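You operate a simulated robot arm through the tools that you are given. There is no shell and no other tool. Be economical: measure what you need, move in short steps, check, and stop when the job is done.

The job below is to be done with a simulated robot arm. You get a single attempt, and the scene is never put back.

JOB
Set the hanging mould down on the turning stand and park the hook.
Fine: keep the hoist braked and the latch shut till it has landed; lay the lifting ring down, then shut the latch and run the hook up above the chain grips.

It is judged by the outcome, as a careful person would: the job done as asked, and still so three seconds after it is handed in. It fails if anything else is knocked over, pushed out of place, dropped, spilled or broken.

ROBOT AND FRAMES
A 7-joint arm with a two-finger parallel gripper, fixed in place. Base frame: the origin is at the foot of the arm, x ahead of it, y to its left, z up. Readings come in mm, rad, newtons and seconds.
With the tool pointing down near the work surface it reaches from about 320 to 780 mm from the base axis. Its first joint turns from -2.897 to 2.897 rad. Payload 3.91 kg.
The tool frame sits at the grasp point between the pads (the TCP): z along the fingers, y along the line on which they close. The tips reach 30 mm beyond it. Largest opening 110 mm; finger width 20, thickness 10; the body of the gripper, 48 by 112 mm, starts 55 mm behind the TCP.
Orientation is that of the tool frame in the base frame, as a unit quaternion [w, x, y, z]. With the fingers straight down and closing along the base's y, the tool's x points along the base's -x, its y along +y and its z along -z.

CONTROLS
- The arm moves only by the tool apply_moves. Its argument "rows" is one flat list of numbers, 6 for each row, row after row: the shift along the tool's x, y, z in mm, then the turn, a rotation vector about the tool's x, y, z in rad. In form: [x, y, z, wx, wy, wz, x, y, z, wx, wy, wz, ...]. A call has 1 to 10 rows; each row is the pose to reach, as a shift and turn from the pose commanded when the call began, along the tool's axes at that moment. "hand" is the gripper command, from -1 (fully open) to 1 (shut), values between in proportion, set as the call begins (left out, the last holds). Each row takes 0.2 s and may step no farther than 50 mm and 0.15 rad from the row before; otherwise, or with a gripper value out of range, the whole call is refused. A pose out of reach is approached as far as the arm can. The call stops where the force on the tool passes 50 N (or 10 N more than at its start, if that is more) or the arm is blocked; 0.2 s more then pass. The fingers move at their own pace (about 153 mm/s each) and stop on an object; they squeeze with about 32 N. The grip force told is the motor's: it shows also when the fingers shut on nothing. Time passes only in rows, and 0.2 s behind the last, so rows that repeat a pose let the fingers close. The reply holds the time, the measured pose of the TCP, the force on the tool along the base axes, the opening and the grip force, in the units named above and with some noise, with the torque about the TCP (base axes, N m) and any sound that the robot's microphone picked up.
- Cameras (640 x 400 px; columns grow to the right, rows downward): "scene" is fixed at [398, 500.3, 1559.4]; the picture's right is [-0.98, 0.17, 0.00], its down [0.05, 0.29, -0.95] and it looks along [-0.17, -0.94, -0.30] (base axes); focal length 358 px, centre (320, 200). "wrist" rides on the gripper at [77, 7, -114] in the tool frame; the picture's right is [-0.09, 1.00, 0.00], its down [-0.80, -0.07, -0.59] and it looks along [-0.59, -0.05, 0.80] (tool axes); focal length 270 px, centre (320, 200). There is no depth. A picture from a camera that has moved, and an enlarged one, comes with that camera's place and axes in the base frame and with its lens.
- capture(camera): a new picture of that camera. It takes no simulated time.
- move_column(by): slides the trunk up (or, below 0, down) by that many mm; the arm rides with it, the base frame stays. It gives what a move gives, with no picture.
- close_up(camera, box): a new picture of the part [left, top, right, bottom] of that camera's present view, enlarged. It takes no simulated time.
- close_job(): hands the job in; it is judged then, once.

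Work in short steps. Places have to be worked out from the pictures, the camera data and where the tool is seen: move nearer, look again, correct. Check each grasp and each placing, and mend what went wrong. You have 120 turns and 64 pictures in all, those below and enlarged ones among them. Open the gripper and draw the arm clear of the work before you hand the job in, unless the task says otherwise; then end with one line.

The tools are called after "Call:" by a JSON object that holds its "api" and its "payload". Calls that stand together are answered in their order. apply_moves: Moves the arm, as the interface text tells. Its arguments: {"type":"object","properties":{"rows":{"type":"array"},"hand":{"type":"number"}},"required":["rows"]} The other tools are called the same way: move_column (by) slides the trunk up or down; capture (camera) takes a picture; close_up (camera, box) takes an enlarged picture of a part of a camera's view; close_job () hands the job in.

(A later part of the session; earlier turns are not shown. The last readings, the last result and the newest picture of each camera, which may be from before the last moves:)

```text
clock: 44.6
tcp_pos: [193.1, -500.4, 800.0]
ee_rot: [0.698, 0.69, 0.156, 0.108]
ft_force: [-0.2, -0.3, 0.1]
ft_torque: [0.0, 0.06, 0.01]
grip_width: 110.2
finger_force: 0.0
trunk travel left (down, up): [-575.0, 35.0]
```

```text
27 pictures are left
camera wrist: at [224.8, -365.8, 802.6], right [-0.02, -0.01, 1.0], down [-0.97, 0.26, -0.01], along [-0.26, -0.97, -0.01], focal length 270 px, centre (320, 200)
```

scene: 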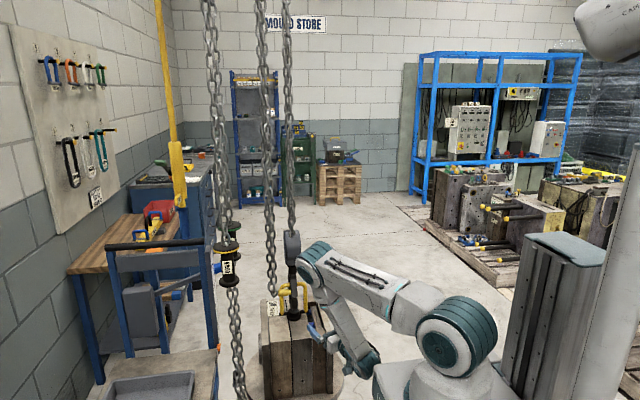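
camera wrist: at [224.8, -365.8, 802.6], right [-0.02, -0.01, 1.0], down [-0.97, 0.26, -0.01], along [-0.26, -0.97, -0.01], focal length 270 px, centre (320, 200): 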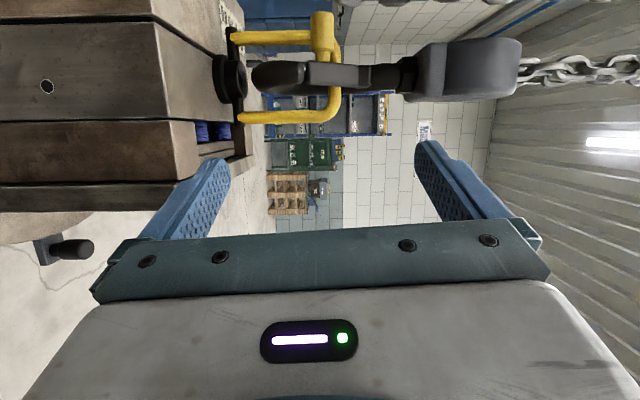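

Roll works and knob fixes at about (326, -715, 804). I approach to 60 mm short of it with the fingers partly closed.

Call:
{"api": "apply_moves", "payload": {"rows": [9, 1, 38, 0, 0, 0.014, 18, 3, 76, 0, 0, 0.028, 27, 4, 114, 0, 0, 0.042, 36, 6, 152, 0, 0, 0.056, 45, 7, 188, 0, 0, 0.069], "hand": -0.27}}

Call:
{"api": "capture", "payload": {"camera": "wrist"}}

Call:
{"api": "close_up", "payload": {"camera": "scene", "box": [215, 225, 375, 325]}}

```text
clock: 45.8
tcp_pos: [304.4, -660.9, 802.5]
ee_rot: [0.695, 0.695, 0.132, 0.131]
ft_force: [0.8, 0.4, -0.7]
ft_torque: [0.0, 0.0, 0.05]
grip_width: 69.6
finger_force: 0.1
trunk travel left (down, up): [-575.0, 35.0]
```

```text
26 pictures are left
camera wrist: at [335.4, -526.2, 810.7], right [-0.08, -0.03, 1.0], down [-0.96, 0.26, -0.07], along [-0.26, -0.97, -0.05], focal length 270 px, centre (320, 200)
```

wrist: 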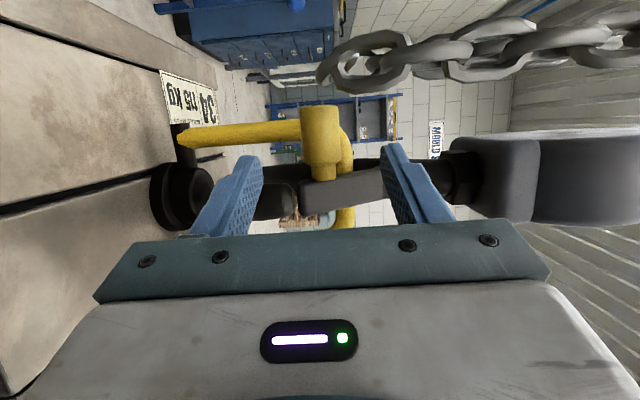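

```text
4.00 times, centred on (295, 275) of scene
camera zoom: at [398.0, 500.3, 1559.4], right [-0.98, 0.17, 0.0], down [0.05, 0.29, -0.95], along [-0.17, -0.94, -0.3], focal length 1432 px, centre (420, -100)
```

zoom: 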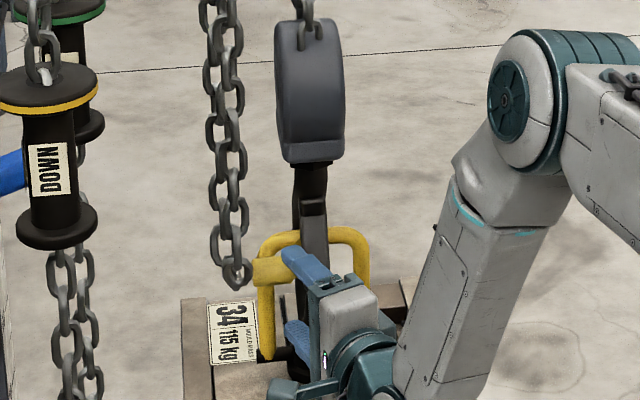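

Knob is dead ahead, 57 mm. I advance and close gently.

Call:
{"api": "apply_moves", "payload": {"rows": [0, 3, 18, 0, 0, 0, 0, 3, 36, 0, 0, 0, 0, 3, 54, 0, 0, 0]}}

Call:
{"api": "apply_moves", "payload": {"rows": [0, 0, 0, 0, 0, 0, 0, 0, 0, 0, 0, 0, 0, 0, 0, 0, 0, 0], "hand": 1}}

Call:
{"api": "capture", "payload": {"camera": "wrist"}}

```text
clock: 46.6
tcp_pos: [324.8, -708.6, 808.5]
ee_rot: [0.694, 0.695, 0.133, 0.131]
ft_force: [0.8, 0.2, 1.0]
ft_torque: [-0.01, 0.0, -0.02]
grip_width: 70.0
finger_force: 0.0
trunk travel left (down, up): [-575.0, 35.0]
```

```text
clock: 47.4
tcp_pos: [324.5, -708.2, 803.1]
ee_rot: [0.692, 0.697, 0.134, 0.131]
ft_force: [-0.3, 7.6, -16.5]
ft_torque: [0.16, -0.39, -0.43]
grip_width: 26.4
finger_force: 44.9
trunk travel left (down, up): [-575.0, 35.0]
```

```text
24 pictures are left
camera wrist: at [355.3, -573.4, 812.4], right [-0.08, -0.04, 1.0], down [-0.96, 0.26, -0.07], along [-0.26, -0.97, -0.06], focal length 270 px, centre (320, 200)
```

wrist: 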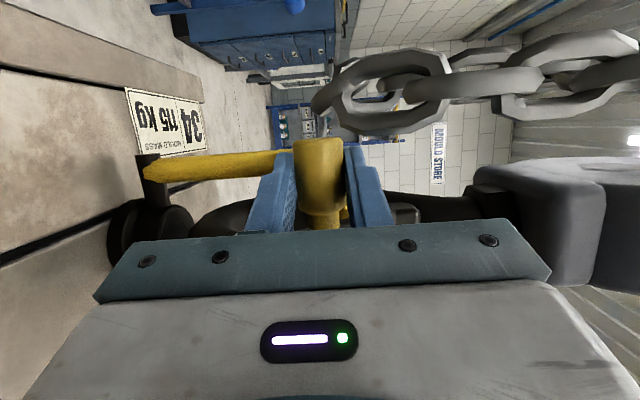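

Knob held (26 mm). I probe the latch direction: first 10 mm inward (-y).

Call:
{"api": "apply_moves", "payload": {"rows": [-1.8, 0, 4.7, 0, 0, 0, -3.6, 0, 9.3, 0, 0, 0]}}

```text
clock: 48.0
tcp_pos: [327.4, -709.3, 804.1]
ee_rot: [0.691, 0.697, 0.136, 0.135]
ft_force: [-0.2, 37.8, 9.5]
ft_torque: [-0.15, -0.35, 0.52]
grip_width: 26.6
finger_force: 44.9
trunk travel left (down, up): [-575.0, 35.0]
stopped in row 2: the force on the tool passed its limit at 51 N (the readings are from after the stop); the commanded pose is now the measured one
```

It does not move inward (51 N at 1 mm). I try outward, along an arc about the hinge ~50 mm above.

Call:
{"api": "apply_moves", "payload": {"rows": [1.5, 0, -3.7, 0, 0, 0, 2.9, 0.3, -7.5, 0, 0, 0, 4.4, 0.8, -11.2, 0, 0, 0]}}

```text
clock: 48.8
tcp_pos: [324.7, -706.1, 805.4]
ee_rot: [0.693, 0.696, 0.131, 0.131]
ft_force: [-1.2, -21.0, 11.2]
ft_torque: [0.43, 0.14, -0.87]
grip_width: 26.8
finger_force: 44.9
trunk travel left (down, up): [-575.0, 35.0]
```

It gave about 3 mm with a 21 N pull; possibly a detent. I pull further outward.

Call:
{"api": "apply_moves", "payload": {"rows": [1.1, 0, -2.8, 0, 0, 0, 2.2, 0.5, -5.6, 0, 0, 0, 3.7, 1, -9.3, 0, 0, 0]}}

Call:
{"api": "capture", "payload": {"camera": "wrist"}}

Call:
{"api": "close_up", "payload": {"camera": "scene", "box": [265, 240, 345, 305]}}

```text
clock: 49.6
tcp_pos: [326.1, -697.0, 810.7]
ee_rot: [0.696, 0.693, 0.135, 0.132]
ft_force: [-0.4, -27.5, 28.4]
ft_torque: [-0.31, 0.0, 0.33]
grip_width: 26.6
finger_force: 45.4
trunk travel left (down, up): [-575.0, 35.0]
```

```text
23 pictures are left
camera wrist: at [357.4, -563.1, 817.4], right [-0.08, -0.03, 1.0], down [-0.96, 0.26, -0.07], along [-0.25, -0.97, -0.05], focal length 270 px, centre (320, 200)
```

wrist: 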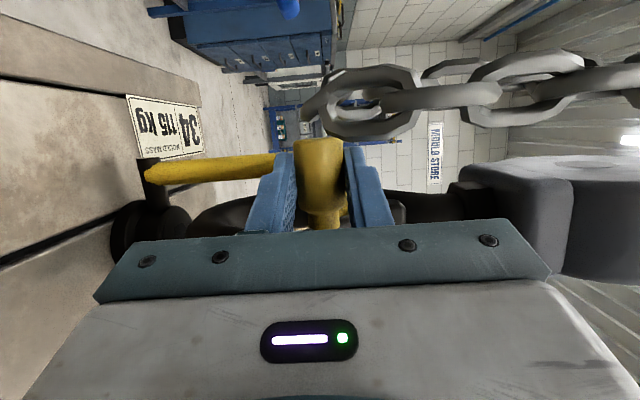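

```text
6.15 times, centred on (305, 272) of scene
camera zoom: at [398.0, 500.3, 1559.4], right [-0.98, 0.17, 0.0], down [0.05, 0.29, -0.95], along [-0.17, -0.94, -0.3], focal length 2203 px, centre (412, -246)
```

zoom: 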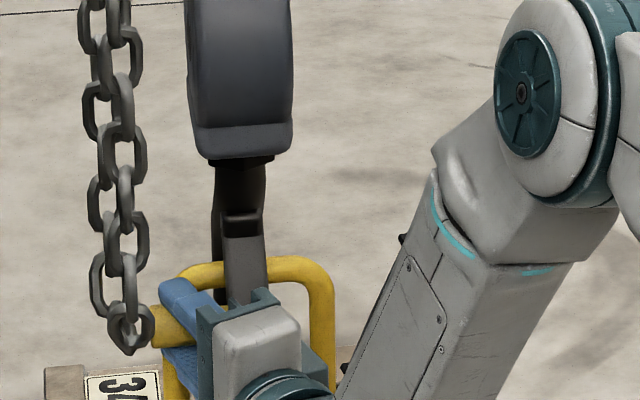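

The knob did come outward 12 mm and 6 up; the reaction (-y, +z) points to the pivot, so the arc climbs more steeply. I follow with more upward motion.

Call:
{"api": "apply_moves", "payload": {"rows": [0.7, 5, -1.8, 0, 0, 0, 1.4, 9, -3.6, 0, 0, 0, 2.9, 13, -7.5, 0, 0, 0]}}

```text
clock: 50.4
tcp_pos: [327.0, -686.7, 817.6]
ee_rot: [0.692, 0.697, 0.134, 0.131]
ft_force: [-0.7, -30.3, 14.7]
ft_torque: [0.11, 0.12, -0.41]
grip_width: 26.4
finger_force: 44.8
trunk travel left (down, up): [-575.0, 35.0]
```

Positions fit an arc about (y≈-733, z≈850) with radius ~51. I follow it up to about horizontal.

Call:
{"api": "apply_moves", "payload": {"rows": [1.1, 9, -2.8, 0, 0, 0, 1.5, 18, -3.7, 0, 0, 0, 1.8, 27, -4.7, 0, 0, 0, 1.5, 35, -3.7, 0, 0, 0]}}

Call:
{"api": "capture", "payload": {"camera": "wrist"}}

Call:
{"api": "close_up", "payload": {"camera": "scene", "box": [265, 240, 345, 305]}}

```text
clock: 51.4
tcp_pos: [331.1, -675.8, 849.5]
ee_rot: [0.688, 0.7, 0.138, 0.136]
ft_force: [0.5, 31.6, -10.1]
ft_torque: [0.62, -0.65, 0.55]
grip_width: 26.3
finger_force: 44.9
trunk travel left (down, up): [-575.0, 35.0]
```

```text
21 pictures are left
camera wrist: at [359.7, -540.9, 858.8], right [-0.07, -0.05, 1.0], down [-0.97, 0.25, -0.06], along [-0.24, -0.97, -0.07], focal length 270 px, centre (320, 200)
```

wrist: 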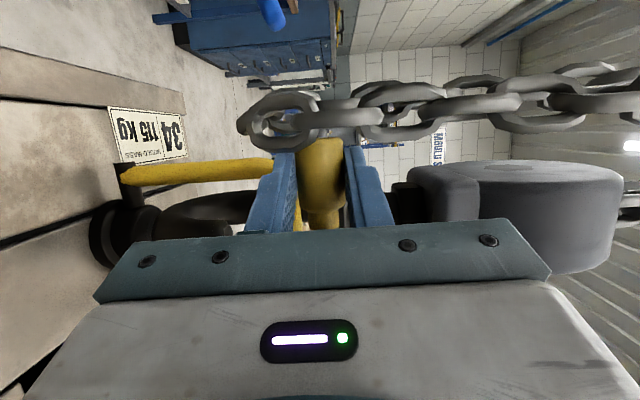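

```text
6.15 times, centred on (305, 272) of scene
camera zoom: at [398.0, 500.3, 1559.4], right [-0.98, 0.17, 0.0], down [0.05, 0.29, -0.95], along [-0.17, -0.94, -0.3], focal length 2203 px, centre (412, -246)
```

zoom: 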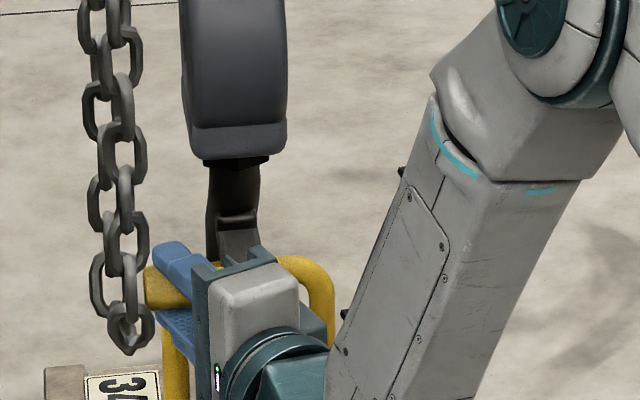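

Latch is out to about horizontal (fit pivot (-720, 847), r 44). I push it somewhat further round to find the stop.

Call:
{"api": "apply_moves", "payload": {"rows": [-0.4, 6, 1, 0, 0, 0, -1.4, 12, 3.7, 0, 0, 0, -2.9, 18, 7.4, 0, 0, 0]}}

```text
clock: 52.0
tcp_pos: [323.1, -677.7, 853.4]
ee_rot: [0.683, 0.705, 0.135, 0.133]
ft_force: [-0.9, 27.0, -0.6]
ft_torque: [-0.03, -1.04, 1.15]
grip_width: 26.5
finger_force: 44.7
trunk travel left (down, up): [-575.0, 35.0]
stopped in row 2: the force on the tool passed its limit at 52 N (the readings are from after the stop); the commanded pose is now the measured one
```

That is the open stop (~95°). I ease off, release and back away to see if it stays.

Call:
{"api": "apply_moves", "payload": {"rows": [0.8, 0, -2, 0, 0, 0]}}

Call:
{"api": "apply_moves", "payload": {"rows": [0, 0, 0, 0, 0, 0, 0, 0, 0, 0, 0, 0], "hand": -0.27}}

Call:
{"api": "apply_moves", "payload": {"rows": [0, 0, -25, 0, 0, 0, 0, 0, -50, 0, 0, 0, 0, 0, -80, 0, 0, 0, 0, 0, -110, 0, 0, 0]}}

Call:
{"api": "capture", "payload": {"camera": "wrist"}}

Call:
{"api": "close_up", "payload": {"camera": "scene", "box": [240, 220, 360, 320]}}

```text
clock: 52.4
tcp_pos: [322.7, -677.2, 852.1]
ee_rot: [0.684, 0.705, 0.135, 0.132]
ft_force: [-0.9, 19.0, -1.7]
ft_torque: [0.11, -1.01, 1.22]
grip_width: 26.5
finger_force: 44.9
trunk travel left (down, up): [-575.0, 35.0]
```

```text
clock: 53.0
tcp_pos: [323.3, -679.8, 852.4]
ee_rot: [0.684, 0.705, 0.135, 0.132]
ft_force: [-0.1, 0.9, 0.1]
ft_torque: [-0.05, 0.0, 0.04]
grip_width: 69.5
finger_force: 0.1
trunk travel left (down, up): [-575.0, 35.0]
```

```text
clock: 54.0
tcp_pos: [282.8, -574.5, 859.1]
ee_rot: [0.684, 0.705, 0.134, 0.132]
ft_force: [1.1, -0.3, 0.2]
ft_torque: [0.03, 0.01, 0.02]
grip_width: 70.0
finger_force: 0.1
trunk travel left (down, up): [-575.0, 35.0]
```

```text
19 pictures are left
camera wrist: at [312.1, -441.3, 869.6], right [-0.07, -0.06, 1.0], down [-0.96, 0.26, -0.06], along [-0.25, -0.96, -0.08], focal length 270 px, centre (320, 200)
```

wrist: 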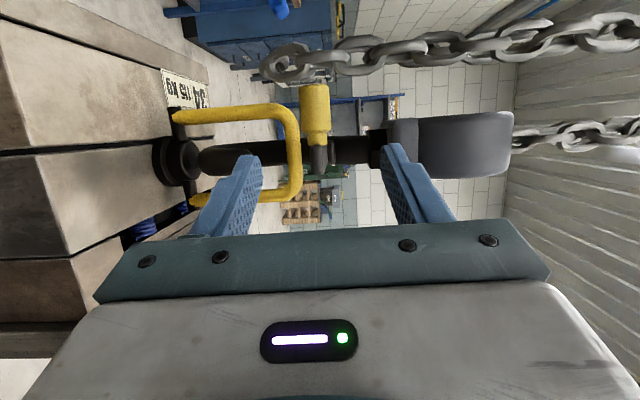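

```text
4.00 times, centred on (300, 270) of scene
camera zoom: at [398.0, 500.3, 1559.4], right [-0.98, 0.17, 0.0], down [0.05, 0.29, -0.95], along [-0.17, -0.94, -0.3], focal length 1432 px, centre (400, -80)
```

zoom: 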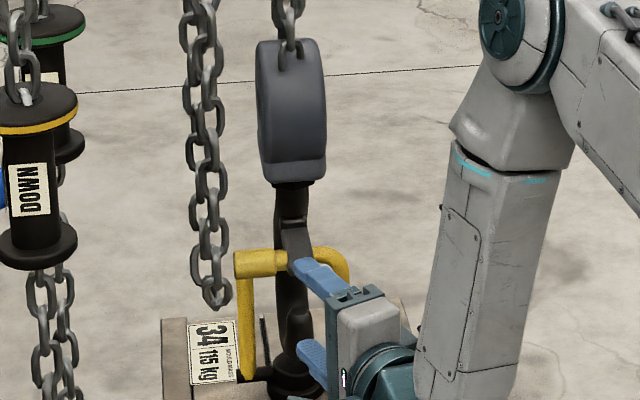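

The latch stays open on its own. The ring bar is at about (258, -742, 816); I'll take it on its -x side with the fingers closing vertically, and swing it down toward +y. I move to a pre-grasp 70 mm short.

Call:
{"api": "apply_moves", "payload": {"rows": [-42, -20, 0, 0, 0, 0, -85, -40, 0, 0, 0, 0, -85, -40, 33, 0, 0, 0, -85, -40, 66, 0, 0, 0], "hand": 0.27}}

Call:
{"api": "capture", "payload": {"camera": "wrist"}}

```text
clock: 55.0
tcp_pos: [228.7, -668.6, 812.9]
ee_rot: [0.684, 0.705, 0.135, 0.132]
ft_force: [-0.3, -0.2, 0.3]
ft_torque: [0.04, 0.0, -0.03]
grip_width: 40.0
finger_force: 0.0
trunk travel left (down, up): [-575.0, 35.0]
```

```text
17 pictures are left
camera wrist: at [257.7, -535.1, 823.0], right [-0.07, -0.06, 1.0], down [-0.96, 0.26, -0.05], along [-0.25, -0.96, -0.08], focal length 270 px, centre (320, 200)
```

wrist: 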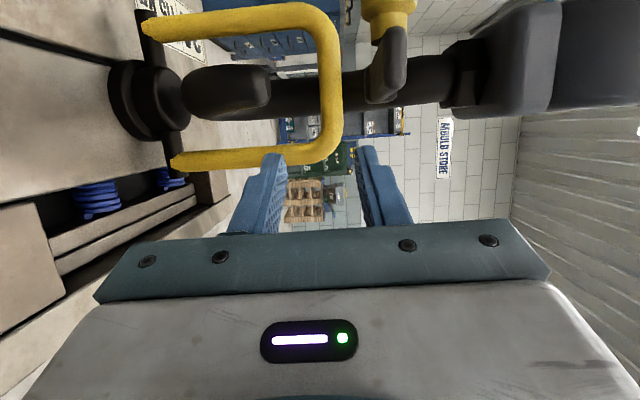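

Seen closer, the bar's free straight part is x≈252–275 and the throat in front of the shank is empty there. I narrow the fingers to 30 mm and go in shallow onto the bar at x≈266.

Call:
{"api": "apply_moves", "payload": {"rows": [4, 7, 10, 0, 0, 0, 8, 7, 22, 0, 0, 0, 8, 7, 35, 0, 0, 0, 8, 7, 48, 0, 0, 0], "hand": 0.455}}

Call:
{"api": "capture", "payload": {"camera": "wrist"}}

```text
clock: 56.0
tcp_pos: [254.4, -709.6, 819.6]
ee_rot: [0.684, 0.704, 0.135, 0.133]
ft_force: [-0.1, -0.8, -1.1]
ft_torque: [0.02, -0.01, -0.01]
grip_width: 29.7
finger_force: 0.0
trunk travel left (down, up): [-575.0, 35.0]
```

```text
16 pictures are left
camera wrist: at [283.5, -576.4, 830.2], right [-0.07, -0.06, 1.0], down [-0.96, 0.26, -0.05], along [-0.25, -0.96, -0.08], focal length 270 px, centre (320, 200)
```

wrist: 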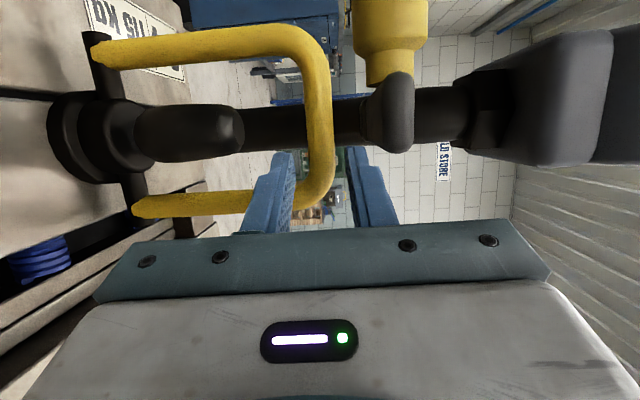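

Bar is centred between the fingers with a few mm clearance to the leg and gate. I advance 14 mm and close.

Call:
{"api": "apply_moves", "payload": {"rows": [0, 0, 7, 0, 0, 0, 0, 0, 15, 0, 0, 0]}}

Call:
{"api": "apply_moves", "payload": {"rows": [0, 0, 0, 0, 0, 0, 0, 0, 0, 0, 0, 0], "hand": 1}}

```text
clock: 56.6
tcp_pos: [259.4, -724.7, 818.1]
ee_rot: [0.684, 0.705, 0.135, 0.133]
ft_force: [-0.9, 0.3, 0.7]
ft_torque: [-0.03, 0.0, -0.02]
grip_width: 29.7
finger_force: 0.2
trunk travel left (down, up): [-575.0, 35.0]
```

```text
clock: 57.2
tcp_pos: [259.7, -724.7, 819.4]
ee_rot: [0.685, 0.704, 0.135, 0.132]
ft_force: [1.4, -3.3, 5.2]
ft_torque: [-0.22, -0.41, -0.02]
grip_width: 16.8
finger_force: 32.0
trunk travel left (down, up): [-575.0, 35.0]
```

Ring bar held (17 mm). I swing it out through the throat toward +y along its arc, first ~28°.

Call:
{"api": "apply_moves", "payload": {"rows": [2.9, 0, -7.2, 0, 0, 0, 5.7, -0.4, -14.4, 0, 0, 0, 8.2, -1.5, -20.6, 0, 0, 0, 10.7, -2.8, -26.8, 0, 0, 0, 13.5, -5, -33.7, 0, 0, 0, 16.2, -7.8, -40.5, 0, 0, 0, 18.8, -11, -47, 0, 0, 0, 21.4, -14.7, -53.4, 0, 0, 0]}}

Call:
{"api": "capture", "payload": {"camera": "wrist"}}

```text
clock: 59.0
tcp_pos: [259.2, -665.3, 806.8]
ee_rot: [0.686, 0.703, 0.135, 0.133]
ft_force: [9.0, 6.3, 20.2]
ft_torque: [-0.71, -0.12, 0.29]
grip_width: 16.8
finger_force: 32.3
trunk travel left (down, up): [-575.0, 35.0]
```

```text
15 pictures are left
camera wrist: at [289.1, -530.7, 817.7], right [-0.07, -0.06, 1.0], down [-0.97, 0.25, -0.06], along [-0.25, -0.97, -0.07], focal length 270 px, centre (320, 200)
```

wrist: 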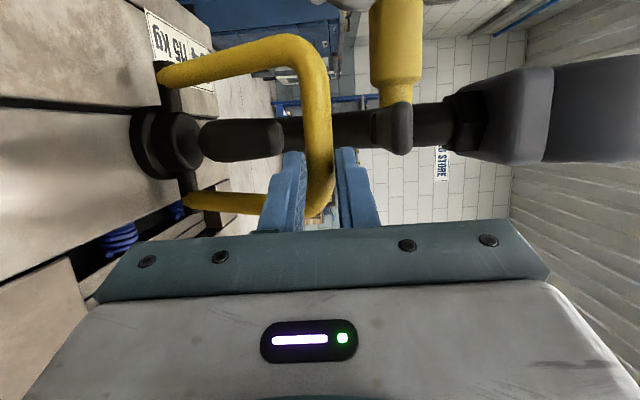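

The ring is out of the hook's throat. I continue down along the arc while pitching the tool down to keep the gripper body off the mould.

Call:
{"api": "apply_moves", "payload": {"rows": [2.4, -3, -6, 0.05, 0, 0, 4.7, -6, -11.8, 0.1, 0, 0, 6.7, -10, -17, 0.15, 0, 0, 8.7, -14, -21.9, 0.2, 0, 0, 10.6, -18.5, -26.6, 0.25, 0, 0, 12.4, -23, -31.2, 0.3, 0, 0, 13.9, -28.5, -35, 0.35, 0, 0, 15.3, -34, -38.4, 0.4, 0, 0, 17.5, -45, -43.9, 0.5, 0, 0]}}

```text
clock: 60.3
tcp_pos: [258.8, -633.9, 793.9]
ee_rot: [0.591, 0.784, 0.151, 0.116]
ft_force: [-3.8, 28.7, 31.1]
ft_torque: [-0.74, -0.76, 0.42]
grip_width: 17.6
finger_force: 31.9
trunk travel left (down, up): [-575.0, 35.0]
stopped in row 6: the force on the tool passed its limit at 51 N (the readings are from after the stop); the commanded pose is now the measured one
```

Reaction shows the ring radius is longer: the three points fit a pivot (-735, 700) with R≈119. I continue on that arc, pitching more.

Call:
{"api": "apply_moves", "payload": {"rows": [2, -7, -3.6, 0.05, 0, 0, 3.9, -15.3, -5.7, 0.1, 0, 0, 5.5, -22, -8, 0.18, 0, 0, 6.9, -28.2, -9.7, 0.25, 0, 0, 8.1, -35, -10.8, 0.33, 0, 0, 9.1, -41.7, -11.4, 0.4, 0, 0, 10, -48, -11.5, 0.43, 0, 0, 10.4, -55, -11, 0.45, 0, 0]}}

Call:
{"api": "close_up", "payload": {"camera": "scene", "box": [220, 225, 380, 325]}}

```text
clock: 62.1
tcp_pos: [259.9, -609.0, 738.9]
ee_rot: [0.395, 0.899, 0.173, 0.076]
ft_force: [13.4, -1.5, 1.8]
ft_torque: [-0.2, -1.03, 0.01]
grip_width: 22.3
finger_force: 31.2
trunk travel left (down, up): [-575.0, 35.0]
```

```text
4.00 times, centred on (300, 275) of scene
camera zoom: at [398.0, 500.3, 1559.4], right [-0.98, 0.17, 0.0], down [0.05, 0.29, -0.95], along [-0.17, -0.94, -0.3], focal length 1432 px, centre (400, -100)
```

zoom: 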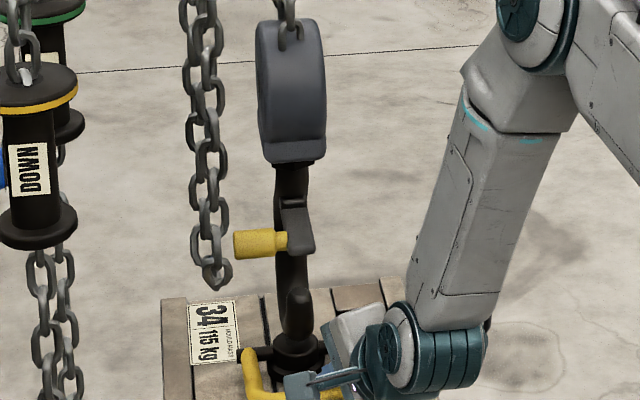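

The ring is nearly down (bar z≈730). I open and retreat up and back along the tool axis.

Call:
{"api": "apply_moves", "payload": {"rows": [0, 0, 0, 0, 0, 0, 0, 0, 0, 0, 0, 0], "hand": 0.1}}

Call:
{"api": "apply_moves", "payload": {"rows": [0, 0, -25, 0, 0, 0, 0, 0, -50, 0, 0, 0, 0, 0, -80, 0, 0, 0, 0, 0, -110, 0, 0, 0]}}

Call:
{"api": "capture", "payload": {"camera": "wrist"}}

```text
clock: 62.7
tcp_pos: [259.0, -607.7, 739.9]
ee_rot: [0.394, 0.899, 0.172, 0.078]
ft_force: [-0.1, -1.1, -0.2]
ft_torque: [0.0, 0.03, -0.03]
grip_width: 49.3
finger_force: 0.1
trunk travel left (down, up): [-575.0, 35.0]
```

```text
clock: 63.7
tcp_pos: [227.4, -531.6, 814.0]
ee_rot: [0.395, 0.899, 0.172, 0.078]
ft_force: [0.0, 0.8, -0.3]
ft_torque: [0.01, -0.01, 0.0]
grip_width: 49.2
finger_force: 0.1
trunk travel left (down, up): [-575.0, 35.0]
```

```text
13 pictures are left
camera wrist: at [269.9, -429.8, 897.6], right [0.17, -0.66, 0.73], down [-0.93, 0.15, 0.35], along [-0.34, -0.74, -0.58], focal length 270 px, centre (320, 200)
```

wrist: 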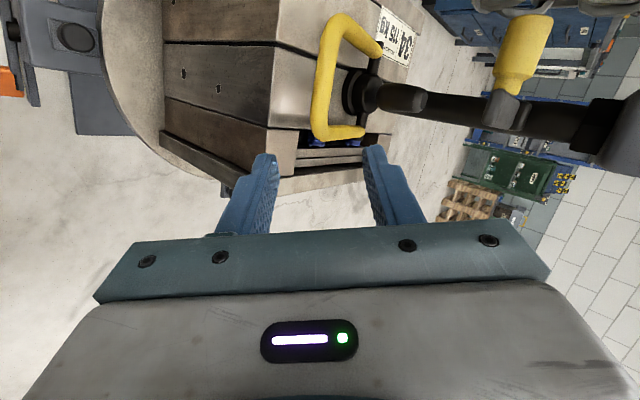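

Ring seems to rest ~15° above flat (bar z≈731), perhaps held by friction. I close the fingers and press it down gently from above.

Call:
{"api": "apply_moves", "payload": {"rows": [6, 21.6, 20, 0, 0, 0, 6, 21.6, 50, 0, 0, 0, 6, 21.6, 86, 0, 0, 0], "hand": 1}}

Call:
{"api": "apply_moves", "payload": {"rows": [0, -3, 2.7, 0, 0, 0, 0, -6, 5.4, 0, 0, 0, 0, -9, 8.1, 0, 0, 0, 0, -12, 10.8, 0, 0, 0, 0, -15, 13.5, 0, 0, 0, 0, -18, 16.2, 0, 0, 0, 0, -21, 18.9, 0, 0, 0, 0, -24, 21.6, 0, 0, 0]}}

Call:
{"api": "capture", "payload": {"camera": "wrist"}}

```text
clock: 64.5
tcp_pos: [265.4, -605.3, 773.2]
ee_rot: [0.395, 0.899, 0.172, 0.077]
ft_force: [0.0, 0.3, 0.3]
ft_torque: [0.02, 0.0, -0.01]
grip_width: 0.0
finger_force: 32.4
trunk travel left (down, up): [-575.0, 35.0]
```

```text
clock: 65.9
tcp_pos: [263.5, -602.3, 754.8]
ee_rot: [0.402, 0.896, 0.173, 0.079]
ft_force: [-13.5, 38.5, 37.3]
ft_torque: [0.35, 0.48, -0.33]
grip_width: 0.2
finger_force: 31.9
trunk travel left (down, up): [-575.0, 35.0]
stopped in row 7: the force on the tool passed its limit at 53 N (the readings are from after the stop); the commanded pose is now the measured one
```

```text
12 pictures are left
camera wrist: at [305.3, -499.1, 836.9], right [0.16, -0.65, 0.74], down [-0.93, 0.16, 0.34], along [-0.34, -0.75, -0.58], focal length 270 px, centre (320, 200)
```

wrist: 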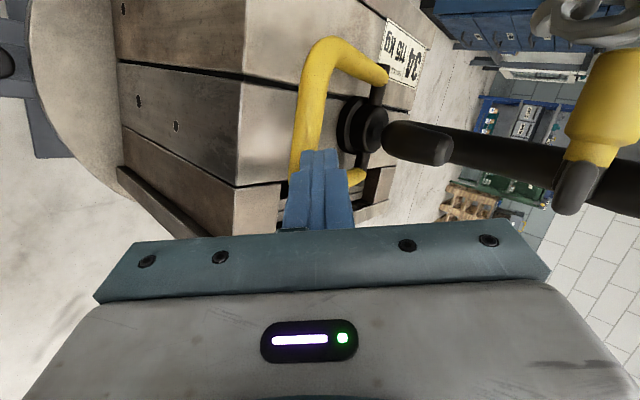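

The bar takes 53 N without yielding, so the ring is down on its stop. I retreat and level the tool in front of the open latch knob.

Call:
{"api": "apply_moves", "payload": {"rows": [0, 0, -35, 0, 0, 0, 0, 0, -75, 0, 0, 0, 0, 0, -110, 0, 0, 0]}}

Call:
{"api": "apply_moves", "payload": {"rows": [5, 12, 7, -0.122, 0, 0, 10, 24, 14, -0.244, 0, 0, 15, 36, 21, -0.366, 0, 0, 20, 48, 28, -0.488, 0, 0, 25, 60, 35, -0.61, 0, 0, 29.5, 72.8, 42, -0.728, 0, 0], "hand": -0.27}}

Call:
{"api": "capture", "payload": {"camera": "wrist"}}

Call:
{"api": "close_up", "payload": {"camera": "scene", "box": [220, 225, 380, 325]}}

```text
clock: 66.7
tcp_pos: [233.9, -532.5, 824.3]
ee_rot: [0.4, 0.897, 0.172, 0.078]
ft_force: [0.2, 0.0, -0.4]
ft_torque: [0.0, -0.01, -0.02]
grip_width: 0.0
finger_force: 31.6
trunk travel left (down, up): [-575.0, 35.0]
```

```text
clock: 68.1
tcp_pos: [292.3, -594.8, 848.3]
ee_rot: [0.694, 0.695, 0.133, 0.135]
ft_force: [0.9, -0.7, -0.8]
ft_torque: [0.0, 0.03, -0.01]
grip_width: 69.8
finger_force: 0.0
trunk travel left (down, up): [-575.0, 35.0]
```

```text
11 pictures are left
camera wrist: at [321.4, -460.1, 856.6], right [-0.08, -0.04, 1.0], down [-0.96, 0.25, -0.07], along [-0.25, -0.97, -0.06], focal length 270 px, centre (320, 200)
```

wrist: 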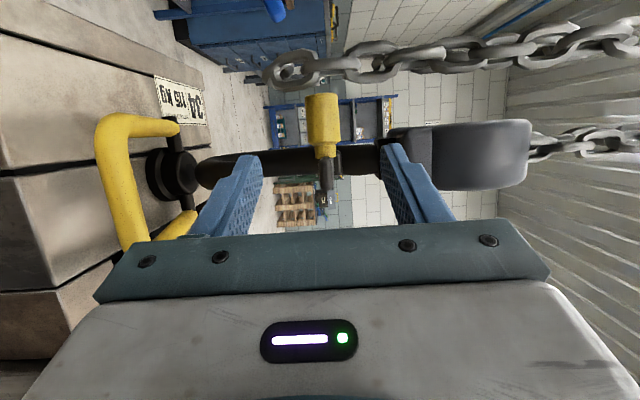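

```text
4.00 times, centred on (300, 275) of scene
camera zoom: at [398.0, 500.3, 1559.4], right [-0.98, 0.17, 0.0], down [0.05, 0.29, -0.95], along [-0.17, -0.94, -0.3], focal length 1432 px, centre (400, -100)
```

zoom: 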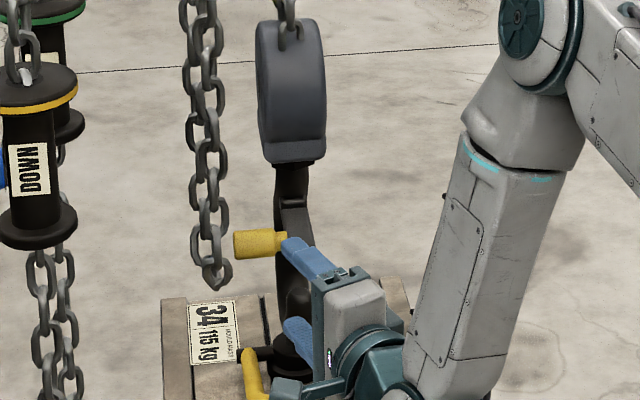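

Ring lies flat toward the front; the knob is straight ahead at (325, -678, 850). I advance and grip it.

Call:
{"api": "apply_moves", "payload": {"rows": [0, 2.7, 28, 0, 0, 0, 0, 2.7, 56, 0, 0, 0, 0, 2.7, 83, 0, 0, 0]}}

Call:
{"api": "apply_moves", "payload": {"rows": [0, 0, 0, 0, 0, 0, 0, 0, 0, 0, 0, 0], "hand": 1}}

```text
clock: 68.9
tcp_pos: [322.0, -673.6, 853.4]
ee_rot: [0.693, 0.696, 0.133, 0.134]
ft_force: [-0.1, 0.5, -0.6]
ft_torque: [-0.02, -0.01, 0.03]
grip_width: 70.0
finger_force: 0.1
trunk travel left (down, up): [-575.0, 35.0]
```

```text
clock: 69.5
tcp_pos: [323.0, -670.8, 852.5]
ee_rot: [0.692, 0.696, 0.134, 0.134]
ft_force: [0.1, 1.7, -4.9]
ft_torque: [0.26, 0.0, -0.19]
grip_width: 26.3
finger_force: 45.0
trunk travel left (down, up): [-575.0, 35.0]
```

Gripped. I run the latch back down along the same arc to its shut position.

Call:
{"api": "apply_moves", "payload": {"rows": [0, -8, 0, 0, 0, 0, -0.2, -16, 0.5, 0, 0, 0, -0.9, -22, 2.3, 0, 0, 0, -1.9, -27, 4.6, 0, 0, 0, -3.5, -33.5, 9, 0, 0, 0, -5.6, -39, 13.9, 0, 0, 0, -8, -43, 20, 0, 0, 0, -10.4, -46, 26, 0, 0, 0, -12, -48, 30, 0, 0, 0]}}

```text
clock: 71.5
tcp_pos: [321.6, -702.6, 804.6]
ee_rot: [0.692, 0.696, 0.133, 0.134]
ft_force: [0.2, 10.7, 3.3]
ft_torque: [-0.32, 0.33, -0.84]
grip_width: 26.2
finger_force: 45.1
trunk travel left (down, up): [-575.0, 35.0]
```

That's the shut position; I press 5 mm further inward to confirm the stop.

Call:
{"api": "apply_moves", "payload": {"rows": [-0.9, 0, 2.3, 0, 0, 0, -1.9, 0, 4.7, 0, 0, 0]}}

Call:
{"api": "apply_moves", "payload": {"rows": [0.8, 0, -2, 0, 0, 0]}}

Call:
{"api": "apply_moves", "payload": {"rows": [0, 0, 0, 0, 0, 0, 0, 0, 0, 0, 0, 0], "hand": -0.27}}

Call:
{"api": "apply_moves", "payload": {"rows": [0, 0, -30, 0, 0, 0, 0, 0, -70, 0, 0, 0, 0, 0, -110, 0, 0, 0, 0, 0, -150, 0, 0, 0]}}

Call:
{"api": "capture", "payload": {"camera": "wrist"}}

```text
clock: 72.1
tcp_pos: [326.6, -702.3, 804.6]
ee_rot: [0.692, 0.696, 0.136, 0.136]
ft_force: [1.1, 41.9, 1.7]
ft_torque: [0.0, 0.01, -0.07]
grip_width: 26.7
finger_force: 45.3
trunk travel left (down, up): [-575.0, 35.0]
```

```text
clock: 72.5
tcp_pos: [320.9, -704.4, 804.1]
ee_rot: [0.692, 0.696, 0.135, 0.134]
ft_force: [-0.4, 37.5, -1.7]
ft_torque: [0.11, 0.17, 0.66]
grip_width: 26.6
finger_force: 44.6
trunk travel left (down, up): [-575.0, 35.0]
```

```text
clock: 73.1
tcp_pos: [321.7, -708.2, 805.1]
ee_rot: [0.693, 0.695, 0.134, 0.135]
ft_force: [-1.1, 0.1, -0.3]
ft_torque: [-0.01, -0.02, 0.01]
grip_width: 69.9
finger_force: 0.1
trunk travel left (down, up): [-575.0, 35.0]
```

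```text
clock: 74.1
tcp_pos: [267.5, -568.1, 804.1]
ee_rot: [0.693, 0.696, 0.133, 0.134]
ft_force: [-0.1, -0.6, -0.2]
ft_torque: [-0.01, 0.03, 0.03]
grip_width: 69.8
finger_force: 0.1
trunk travel left (down, up): [-575.0, 35.0]
```

```text
9 pictures are left
camera wrist: at [296.5, -433.0, 812.2], right [-0.08, -0.04, 1.0], down [-0.96, 0.25, -0.07], along [-0.25, -0.97, -0.06], focal length 270 px, centre (320, 200)
```

wrist: 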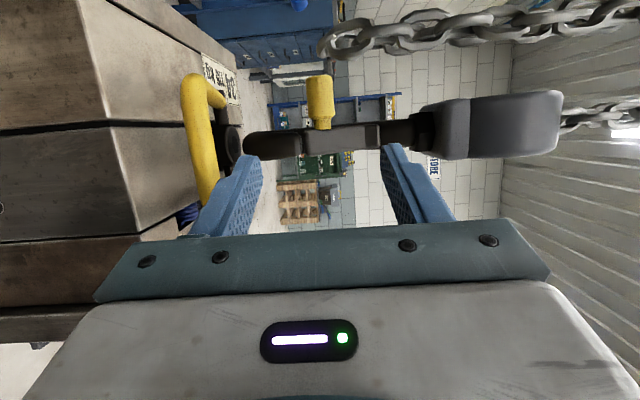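

Latch is shut, ring lying down clear of the hook. Now the UP grip: I roll the fingers back to horizontal closing while rising and backing off.

Call:
{"api": "apply_moves", "payload": {"rows": [3.3, 19.6, -8.2, 0, 0, -0.15, 6.6, 39.2, -16.4, 0, 0, -0.3, 9.8, 58.8, -24.6, 0, 0, -0.45, 13.1, 78.4, -32.8, 0, 0, -0.6, 16.4, 98, -41, 0, 0, -0.75, 19.6, 117.6, -49, 0, 0, -0.9, 22.9, 137, -57, 0, 0, -1.05, 26.2, 157, -65, 0, 0, -1.2, 29.4, 176, -73.6, 0, 0, -1.35, 32.7, 196, -81.7, 0, 0, -1.5], "hand": -1}}

```text
clock: 76.3
tcp_pos: [265.2, -480.3, 1001.2]
ee_rot: [0.597, 0.417, 0.573, -0.376]
ft_force: [-0.4, -0.9, 0.3]
ft_torque: [-0.03, -0.02, 0.01]
grip_width: 110.0
finger_force: 0.1
trunk travel left (down, up): [-575.0, 35.0]
```

Call:
{"api": "apply_moves", "payload": {"rows": [-12.5, 14.5, 11.5, -0.097, 0, -0.012, -25, 29, 23, -0.193, 0, -0.023, -38, 44, 34.5, -0.29, 0, -0.035, -50, 58, 46, -0.387, 0, -0.047, -63, 73, 57.5, -0.483, 0, -0.058, -75.5, 87.5, 69, -0.58, 0, -0.07]}}

Call:
{"api": "capture", "payload": {"camera": "wrist"}}

```text
clock: 77.7
tcp_pos: [368.8, -513.7, 1084.7]
ee_rot: [0.68, 0.208, 0.67, -0.214]
ft_force: [0.9, -0.1, 0.1]
ft_torque: [-0.02, 0.0, -0.02]
grip_width: 110.0
finger_force: 0.1
trunk travel left (down, up): [-575.0, 35.0]
```

```text
8 pictures are left
camera wrist: at [280.6, -444.3, 1005.4], right [0.57, 0.82, 0.08], down [-0.54, 0.29, 0.79], along [0.62, -0.5, 0.61], focal length 270 px, centre (320, 200)
```

wrist: 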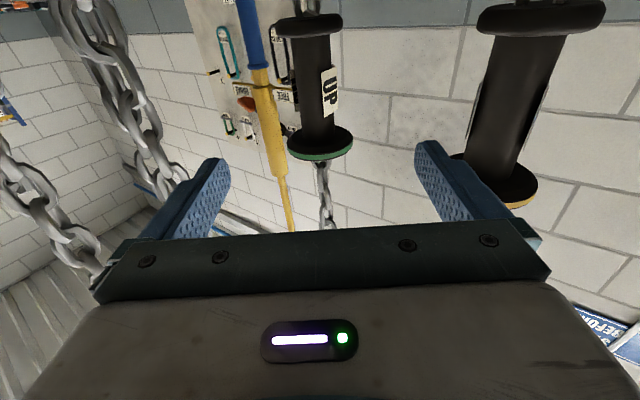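

UP spool is 150 mm ahead, ~3 mm aside. I advance and grip it.

Call:
{"api": "apply_moves", "payload": {"rows": [6, -3, 30, 0, 0, 0, 6, -3, 60, 0, 0, 0, 6, -3, 90, 0, 0, 0, 6, -3, 120, 0, 0, 0, 6, -3, 148, 0, 0, 0]}}

Call:
{"api": "capture", "payload": {"camera": "wrist"}}

```text
clock: 78.9
tcp_pos: [488.4, -601.5, 1078.9]
ee_rot: [0.68, 0.209, 0.669, -0.214]
ft_force: [0.0, 0.5, 1.0]
ft_torque: [-0.04, 0.0, 0.02]
grip_width: 109.8
finger_force: 0.0
trunk travel left (down, up): [-575.0, 35.0]
```

```text
7 pictures are left
camera wrist: at [400.5, -531.7, 1000.2], right [0.57, 0.82, 0.09], down [-0.54, 0.29, 0.79], along [0.62, -0.5, 0.61], focal length 270 px, centre (320, 200)
```

wrist: 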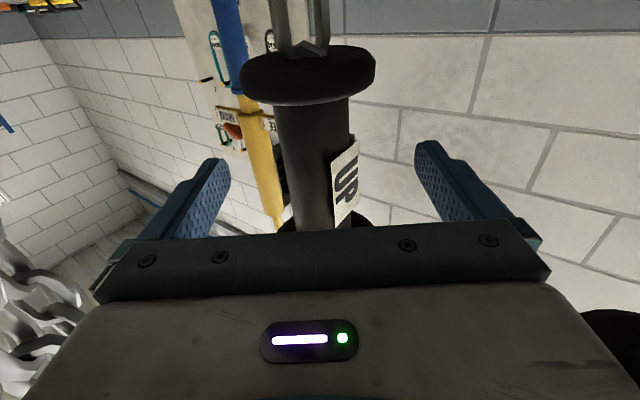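

Well straddled, as it was with the DOWN grip. I close and make a first pull of 100 mm.

Call:
{"api": "apply_moves", "payload": {"rows": [0, 0, 2, 0, 0, 0, 0, 0, 2, 0, 0, 0, 0, 0, 2, 0, 0, 0], "hand": 1}}

Call:
{"api": "apply_moves", "payload": {"rows": [14, 0, 0, 0, 0, 0, 28, 0, 0, 0, 0, 0, 42, 0, 0, 0, 0, 0, 56, 0, 0, 0, 0, 0, 70, 0, 0, 0, 0, 0, 85, 0, 0, 0, 0, 0, 100, 0, 0, 0, 0, 0]}}

Call:
{"api": "close_up", "payload": {"camera": "scene", "box": [200, 180, 380, 320]}}

```text
clock: 79.7
tcp_pos: [488.8, -603.2, 1077.0]
ee_rot: [0.68, 0.21, 0.668, -0.215]
ft_force: [-0.7, -1.7, 0.6]
ft_torque: [0.85, -0.45, -0.01]
grip_width: 34.0
finger_force: 45.4
trunk travel left (down, up): [-575.0, 35.0]
```

```text
clock: 81.3
tcp_pos: [487.9, -603.3, 977.4]
ee_rot: [0.68, 0.21, 0.668, -0.216]
ft_force: [-9.8, 3.8, 4.7]
ft_torque: [0.77, -0.68, 0.0]
grip_width: 33.9
finger_force: 45.4
trunk travel left (down, up): [-575.0, 35.0]
```

```text
2.86 times, centred on (290, 250) of scene
camera zoom: at [398.0, 500.3, 1559.4], right [-0.98, 0.17, 0.0], down [0.05, 0.29, -0.95], along [-0.17, -0.94, -0.3], focal length 1023 px, centre (406, 57)
```

zoom: 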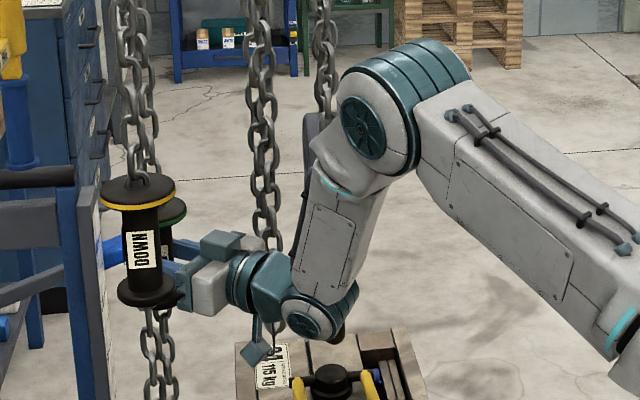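

Unloaded it runs fast: ~43 mm per 100 mm of pull. I continue the stroke down to about z 770.

Call:
{"api": "apply_moves", "payload": {"rows": [20, 0, 0, 0, 0, 0, 40, 0, 0, 0, 0, 0, 60, 0, 0, 0, 0, 0, 80, 0, 0, 0, 0, 0, 100, 0, 0, 0, 0, 0, 120, 0, 0, 0, 0, 0, 140, 0, 0, 0, 0, 0, 160, 0, 0, 0, 0, 0, 180, 0, 0, 0, 0, 0, 205, 0, 0, 0, 0, 0]}}

Call:
{"api": "apply_moves", "payload": {"rows": [0, 0, 0, 0, 0, 0, 0, 0, 0, 0, 0, 0, 0, 0, 0, 0, 0, 0], "hand": -1}}

Call:
{"api": "close_up", "payload": {"camera": "scene", "box": [200, 180, 380, 320]}}

```text
clock: 83.5
tcp_pos: [491.8, -604.3, 775.6]
ee_rot: [0.68, 0.21, 0.669, -0.215]
ft_force: [-35.6, 24.6, 5.8]
ft_torque: [1.0, -0.29, -0.04]
grip_width: 34.5
finger_force: 44.8
trunk travel left (down, up): [-575.0, 35.0]
```

```text
clock: 84.3
tcp_pos: [493.0, -607.7, 774.3]
ee_rot: [0.68, 0.21, 0.669, -0.216]
ft_force: [0.8, 0.0, -0.4]
ft_torque: [0.01, 0.01, -0.03]
grip_width: 110.1
finger_force: 0.0
trunk travel left (down, up): [-575.0, 35.0]
```

```text
2.86 times, centred on (290, 250) of scene
camera zoom: at [398.0, 500.3, 1559.4], right [-0.98, 0.17, 0.0], down [0.05, 0.29, -0.95], along [-0.17, -0.94, -0.3], focal length 1023 px, centre (406, 57)
```

zoom: 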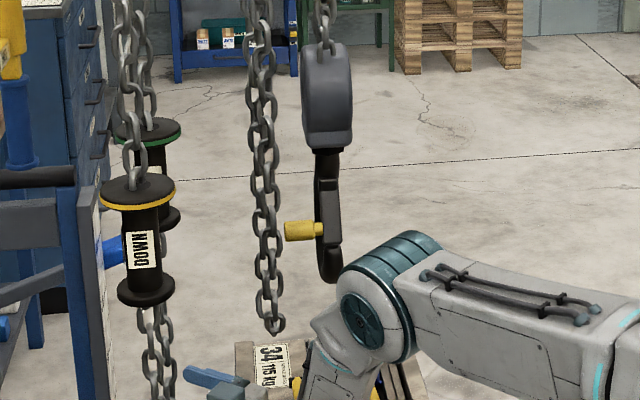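

Hook is free and rose ~135 mm; ring stays down. I go back up around the chain for the second stroke.

Call:
{"api": "apply_moves", "payload": {"rows": [-36, 0, -3, 0, 0, 0, -72, 0, -5, 0, 0, 0, -108, 0, -5, 0, 0, 0, -144, 0, -5, 0, 0, 0, -180, 0, -5, 0, 0, 0, -216, 0, -5, 0, 0, 0, -252, 0, -5, 0, 0, 0, -282, 0, -5, 0, 0, 0, -304, 0, -5, 0, 0, 0, -304, 0, -5, 0, 0, 0]}}

Call:
{"api": "apply_moves", "payload": {"rows": [0, 0, 0, 0, 0, 0, 0, 0, 0, 0, 0, 0, 0, 0, 0, 0, 0, 0], "hand": 1}}

Call:
{"api": "apply_moves", "payload": {"rows": [15, 0, 0, 0, 0, 0, 30, 0, 0, 0, 0, 0, 45, 0, 0, 0, 0, 0, 60, 0, 0, 0, 0, 0, 75, 0, 0, 0, 0, 0, 90, 0, 0, 0, 0, 0, 105, 0, 0, 0, 0, 0, 120, 0, 0, 0, 0, 0, 135, 0, 0, 0, 0, 0, 150, 0, 0, 0, 0, 0]}}

Call:
{"api": "apply_moves", "payload": {"rows": [15, 0, 0, 0, 0, 0, 30, 0, 0, 0, 0, 0, 45, 0, 0, 0, 0, 0, 60, 0, 0, 0, 0, 0, 75, 0, 0, 0, 0, 0, 90, 0, 0, 0, 0, 0, 105, 0, 0, 0, 0, 0, 120, 0, 0, 0, 0, 0, 135, 0, 0, 0, 0, 0, 153, 0, 0, 0, 0, 0]}}

```text
clock: 86.5
tcp_pos: [482.1, -599.1, 1078.1]
ee_rot: [0.679, 0.21, 0.67, -0.214]
ft_force: [0.7, 0.2, 0.0]
ft_torque: [-0.02, -0.02, 0.02]
grip_width: 110.3
finger_force: 0.0
trunk travel left (down, up): [-575.0, 35.0]
```

```text
clock: 87.3
tcp_pos: [482.6, -599.1, 1078.1]
ee_rot: [0.68, 0.21, 0.669, -0.215]
ft_force: [0.5, -0.2, -0.2]
ft_torque: [0.86, -0.46, 0.06]
grip_width: 34.0
finger_force: 45.0
trunk travel left (down, up): [-575.0, 35.0]
```

```text
clock: 89.5
tcp_pos: [482.6, -597.8, 927.9]
ee_rot: [0.68, 0.21, 0.668, -0.216]
ft_force: [-16.9, 19.4, 3.9]
ft_torque: [0.82, -0.47, 0.32]
grip_width: 34.1
finger_force: 45.2
trunk travel left (down, up): [-575.0, 35.0]
```

```text
clock: 91.7
tcp_pos: [485.1, -600.9, 778.6]
ee_rot: [0.68, 0.209, 0.669, -0.215]
ft_force: [-29.8, 32.3, 5.6]
ft_torque: [1.07, -0.37, 0.3]
grip_width: 34.2
finger_force: 44.8
trunk travel left (down, up): [-575.0, 35.0]
```

Second stroke done. Release, rise, regrip for the third.

Call:
{"api": "apply_moves", "payload": {"rows": [0, 0, 0, 0, 0, 0, 0, 0, 0, 0, 0, 0, 0, 0, 0, 0, 0, 0], "hand": -1}}

Call:
{"api": "apply_moves", "payload": {"rows": [-36, 0, 0, 0, 0, 0, -72, 0, 0, 0, 0, 0, -108, 0, 0, 0, 0, 0, -144, 0, 0, 0, 0, 0, -180, 0, 0, 0, 0, 0, -216, 0, 0, 0, 0, 0, -252, 0, 0, 0, 0, 0, -282, 0, 0, 0, 0, 0, -301, 0, 0, 0, 0, 0, -301, 0, 0, 0, 0, 0]}}

Call:
{"api": "apply_moves", "payload": {"rows": [0, 0, 0, 0, 0, 0, 0, 0, 0, 0, 0, 0, 0, 0, 0, 0, 0, 0], "hand": 1}}

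Call:
{"api": "apply_moves", "payload": {"rows": [15, 0, 0, 0, 0, 0, 30, 0, 0, 0, 0, 0, 45, 0, 0, 0, 0, 0, 60, 0, 0, 0, 0, 0, 75, 0, 0, 0, 0, 0, 90, 0, 0, 0, 0, 0, 105, 0, 0, 0, 0, 0, 120, 0, 0, 0, 0, 0, 135, 0, 0, 0, 0, 0, 150, 0, 0, 0, 0, 0]}}

Call:
{"api": "apply_moves", "payload": {"rows": [15, 0, 0, 0, 0, 0, 30, 0, 0, 0, 0, 0, 45, 0, 0, 0, 0, 0, 60, 0, 0, 0, 0, 0, 75, 0, 0, 0, 0, 0, 90, 0, 0, 0, 0, 0, 105, 0, 0, 0, 0, 0, 120, 0, 0, 0, 0, 0, 135, 0, 0, 0, 0, 0, 152, 0, 0, 0, 0, 0]}}

Call:
{"api": "capture", "payload": {"camera": "scene"}}

```text
clock: 92.5
tcp_pos: [486.8, -604.3, 777.0]
ee_rot: [0.68, 0.208, 0.669, -0.215]
ft_force: [-0.2, 0.2, -0.3]
ft_torque: [0.0, -0.04, 0.0]
grip_width: 110.1
finger_force: 0.1
trunk travel left (down, up): [-575.0, 35.0]
```

```text
clock: 94.7
tcp_pos: [483.9, -600.2, 1075.5]
ee_rot: [0.68, 0.209, 0.669, -0.215]
ft_force: [-0.6, 0.7, -0.1]
ft_torque: [0.02, -0.04, -0.03]
grip_width: 110.1
finger_force: 0.0
trunk travel left (down, up): [-575.0, 35.0]
```

```text
clock: 95.5
tcp_pos: [485.3, -600.4, 1075.3]
ee_rot: [0.68, 0.21, 0.669, -0.215]
ft_force: [1.3, 2.3, 0.1]
ft_torque: [0.87, -0.57, 0.12]
grip_width: 34.2
finger_force: 45.5
trunk travel left (down, up): [-575.0, 35.0]
```

```text
clock: 97.7
tcp_pos: [484.7, -599.7, 926.6]
ee_rot: [0.681, 0.208, 0.669, -0.215]
ft_force: [-14.2, 28.3, 4.8]
ft_torque: [1.19, -0.06, 0.52]
grip_width: 34.2
finger_force: 45.6
trunk travel left (down, up): [-575.0, 35.0]
```

```text
clock: 99.9
tcp_pos: [486.0, -601.1, 775.3]
ee_rot: [0.68, 0.21, 0.669, -0.215]
ft_force: [-30.9, 30.0, 5.6]
ft_torque: [1.08, -0.3, 0.21]
grip_width: 34.2
finger_force: 45.1
trunk travel left (down, up): [-575.0, 35.0]
```

```text
4 pictures are left
```

scene: 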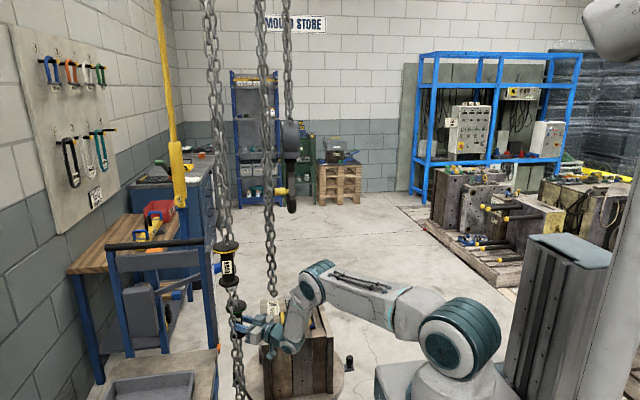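

Hook bottom is at about z 1127, level with the grip tops (~1138). One more stroke puts it clearly above.

Call:
{"api": "apply_moves", "payload": {"rows": [0, 0, 0, 0, 0, 0, 0, 0, 0, 0, 0, 0, 0, 0, 0, 0, 0, 0], "hand": -1}}

Call:
{"api": "apply_moves", "payload": {"rows": [-36, 0, 0, 0, 0, 0, -72, 0, 0, 0, 0, 0, -108, 0, 0, 0, 0, 0, -144, 0, 0, 0, 0, 0, -180, 0, 0, 0, 0, 0, -216, 0, 0, 0, 0, 0, -252, 0, 0, 0, 0, 0, -282, 0, 0, 0, 0, 0, -302, 0, 0, 0, 0, 0, -302, 0, 0, 0, 0, 0]}}

Call:
{"api": "apply_moves", "payload": {"rows": [0, 0, 0, 0, 0, 0, 0, 0, 0, 0, 0, 0, 0, 0, 0, 0, 0, 0], "hand": 1}}

Call:
{"api": "apply_moves", "payload": {"rows": [15, 0, 0, 0, 0, 0, 30, 0, 0, 0, 0, 0, 45, 0, 0, 0, 0, 0, 60, 0, 0, 0, 0, 0, 75, 0, 0, 0, 0, 0, 90, 0, 0, 0, 0, 0, 105, 0, 0, 0, 0, 0, 120, 0, 0, 0, 0, 0, 135, 0, 0, 0, 0, 0, 150, 0, 0, 0, 0, 0]}}

Call:
{"api": "apply_moves", "payload": {"rows": [15, 0, 0, 0, 0, 0, 30, 0, 0, 0, 0, 0, 45, 0, 0, 0, 0, 0, 60, 0, 0, 0, 0, 0, 75, 0, 0, 0, 0, 0, 90, 0, 0, 0, 0, 0, 105, 0, 0, 0, 0, 0, 120, 0, 0, 0, 0, 0]}}

```text
clock: 100.7
tcp_pos: [488.4, -603.8, 774.4]
ee_rot: [0.68, 0.21, 0.669, -0.216]
ft_force: [0.5, -0.7, 0.1]
ft_torque: [0.05, 0.01, 0.01]
grip_width: 110.2
finger_force: 0.1
trunk travel left (down, up): [-575.0, 35.0]
```

```text
clock: 102.9
tcp_pos: [484.5, -600.3, 1076.6]
ee_rot: [0.68, 0.21, 0.669, -0.215]
ft_force: [0.2, -0.3, -0.1]
ft_torque: [0.01, -0.02, 0.02]
grip_width: 109.8
finger_force: 0.1
trunk travel left (down, up): [-575.0, 35.0]
```

```text
clock: 103.7
tcp_pos: [485.4, -598.8, 1075.2]
ee_rot: [0.68, 0.21, 0.669, -0.215]
ft_force: [0.6, 1.2, 0.2]
ft_torque: [0.86, -0.52, 0.08]
grip_width: 33.9
finger_force: 45.1
trunk travel left (down, up): [-575.0, 35.0]
```

```text
clock: 105.9
tcp_pos: [484.5, -599.9, 926.6]
ee_rot: [0.68, 0.209, 0.67, -0.214]
ft_force: [-3.8, 14.1, 4.4]
ft_torque: [1.03, -0.14, 0.31]
grip_width: 34.0
finger_force: 45.2
trunk travel left (down, up): [-575.0, 35.0]
```

```text
clock: 107.7
tcp_pos: [485.2, -601.1, 807.3]
ee_rot: [0.68, 0.21, 0.669, -0.215]
ft_force: [-37.0, 25.3, 5.6]
ft_torque: [0.91, -0.34, -0.01]
grip_width: 34.4
finger_force: 44.9
trunk travel left (down, up): [-575.0, 35.0]
```

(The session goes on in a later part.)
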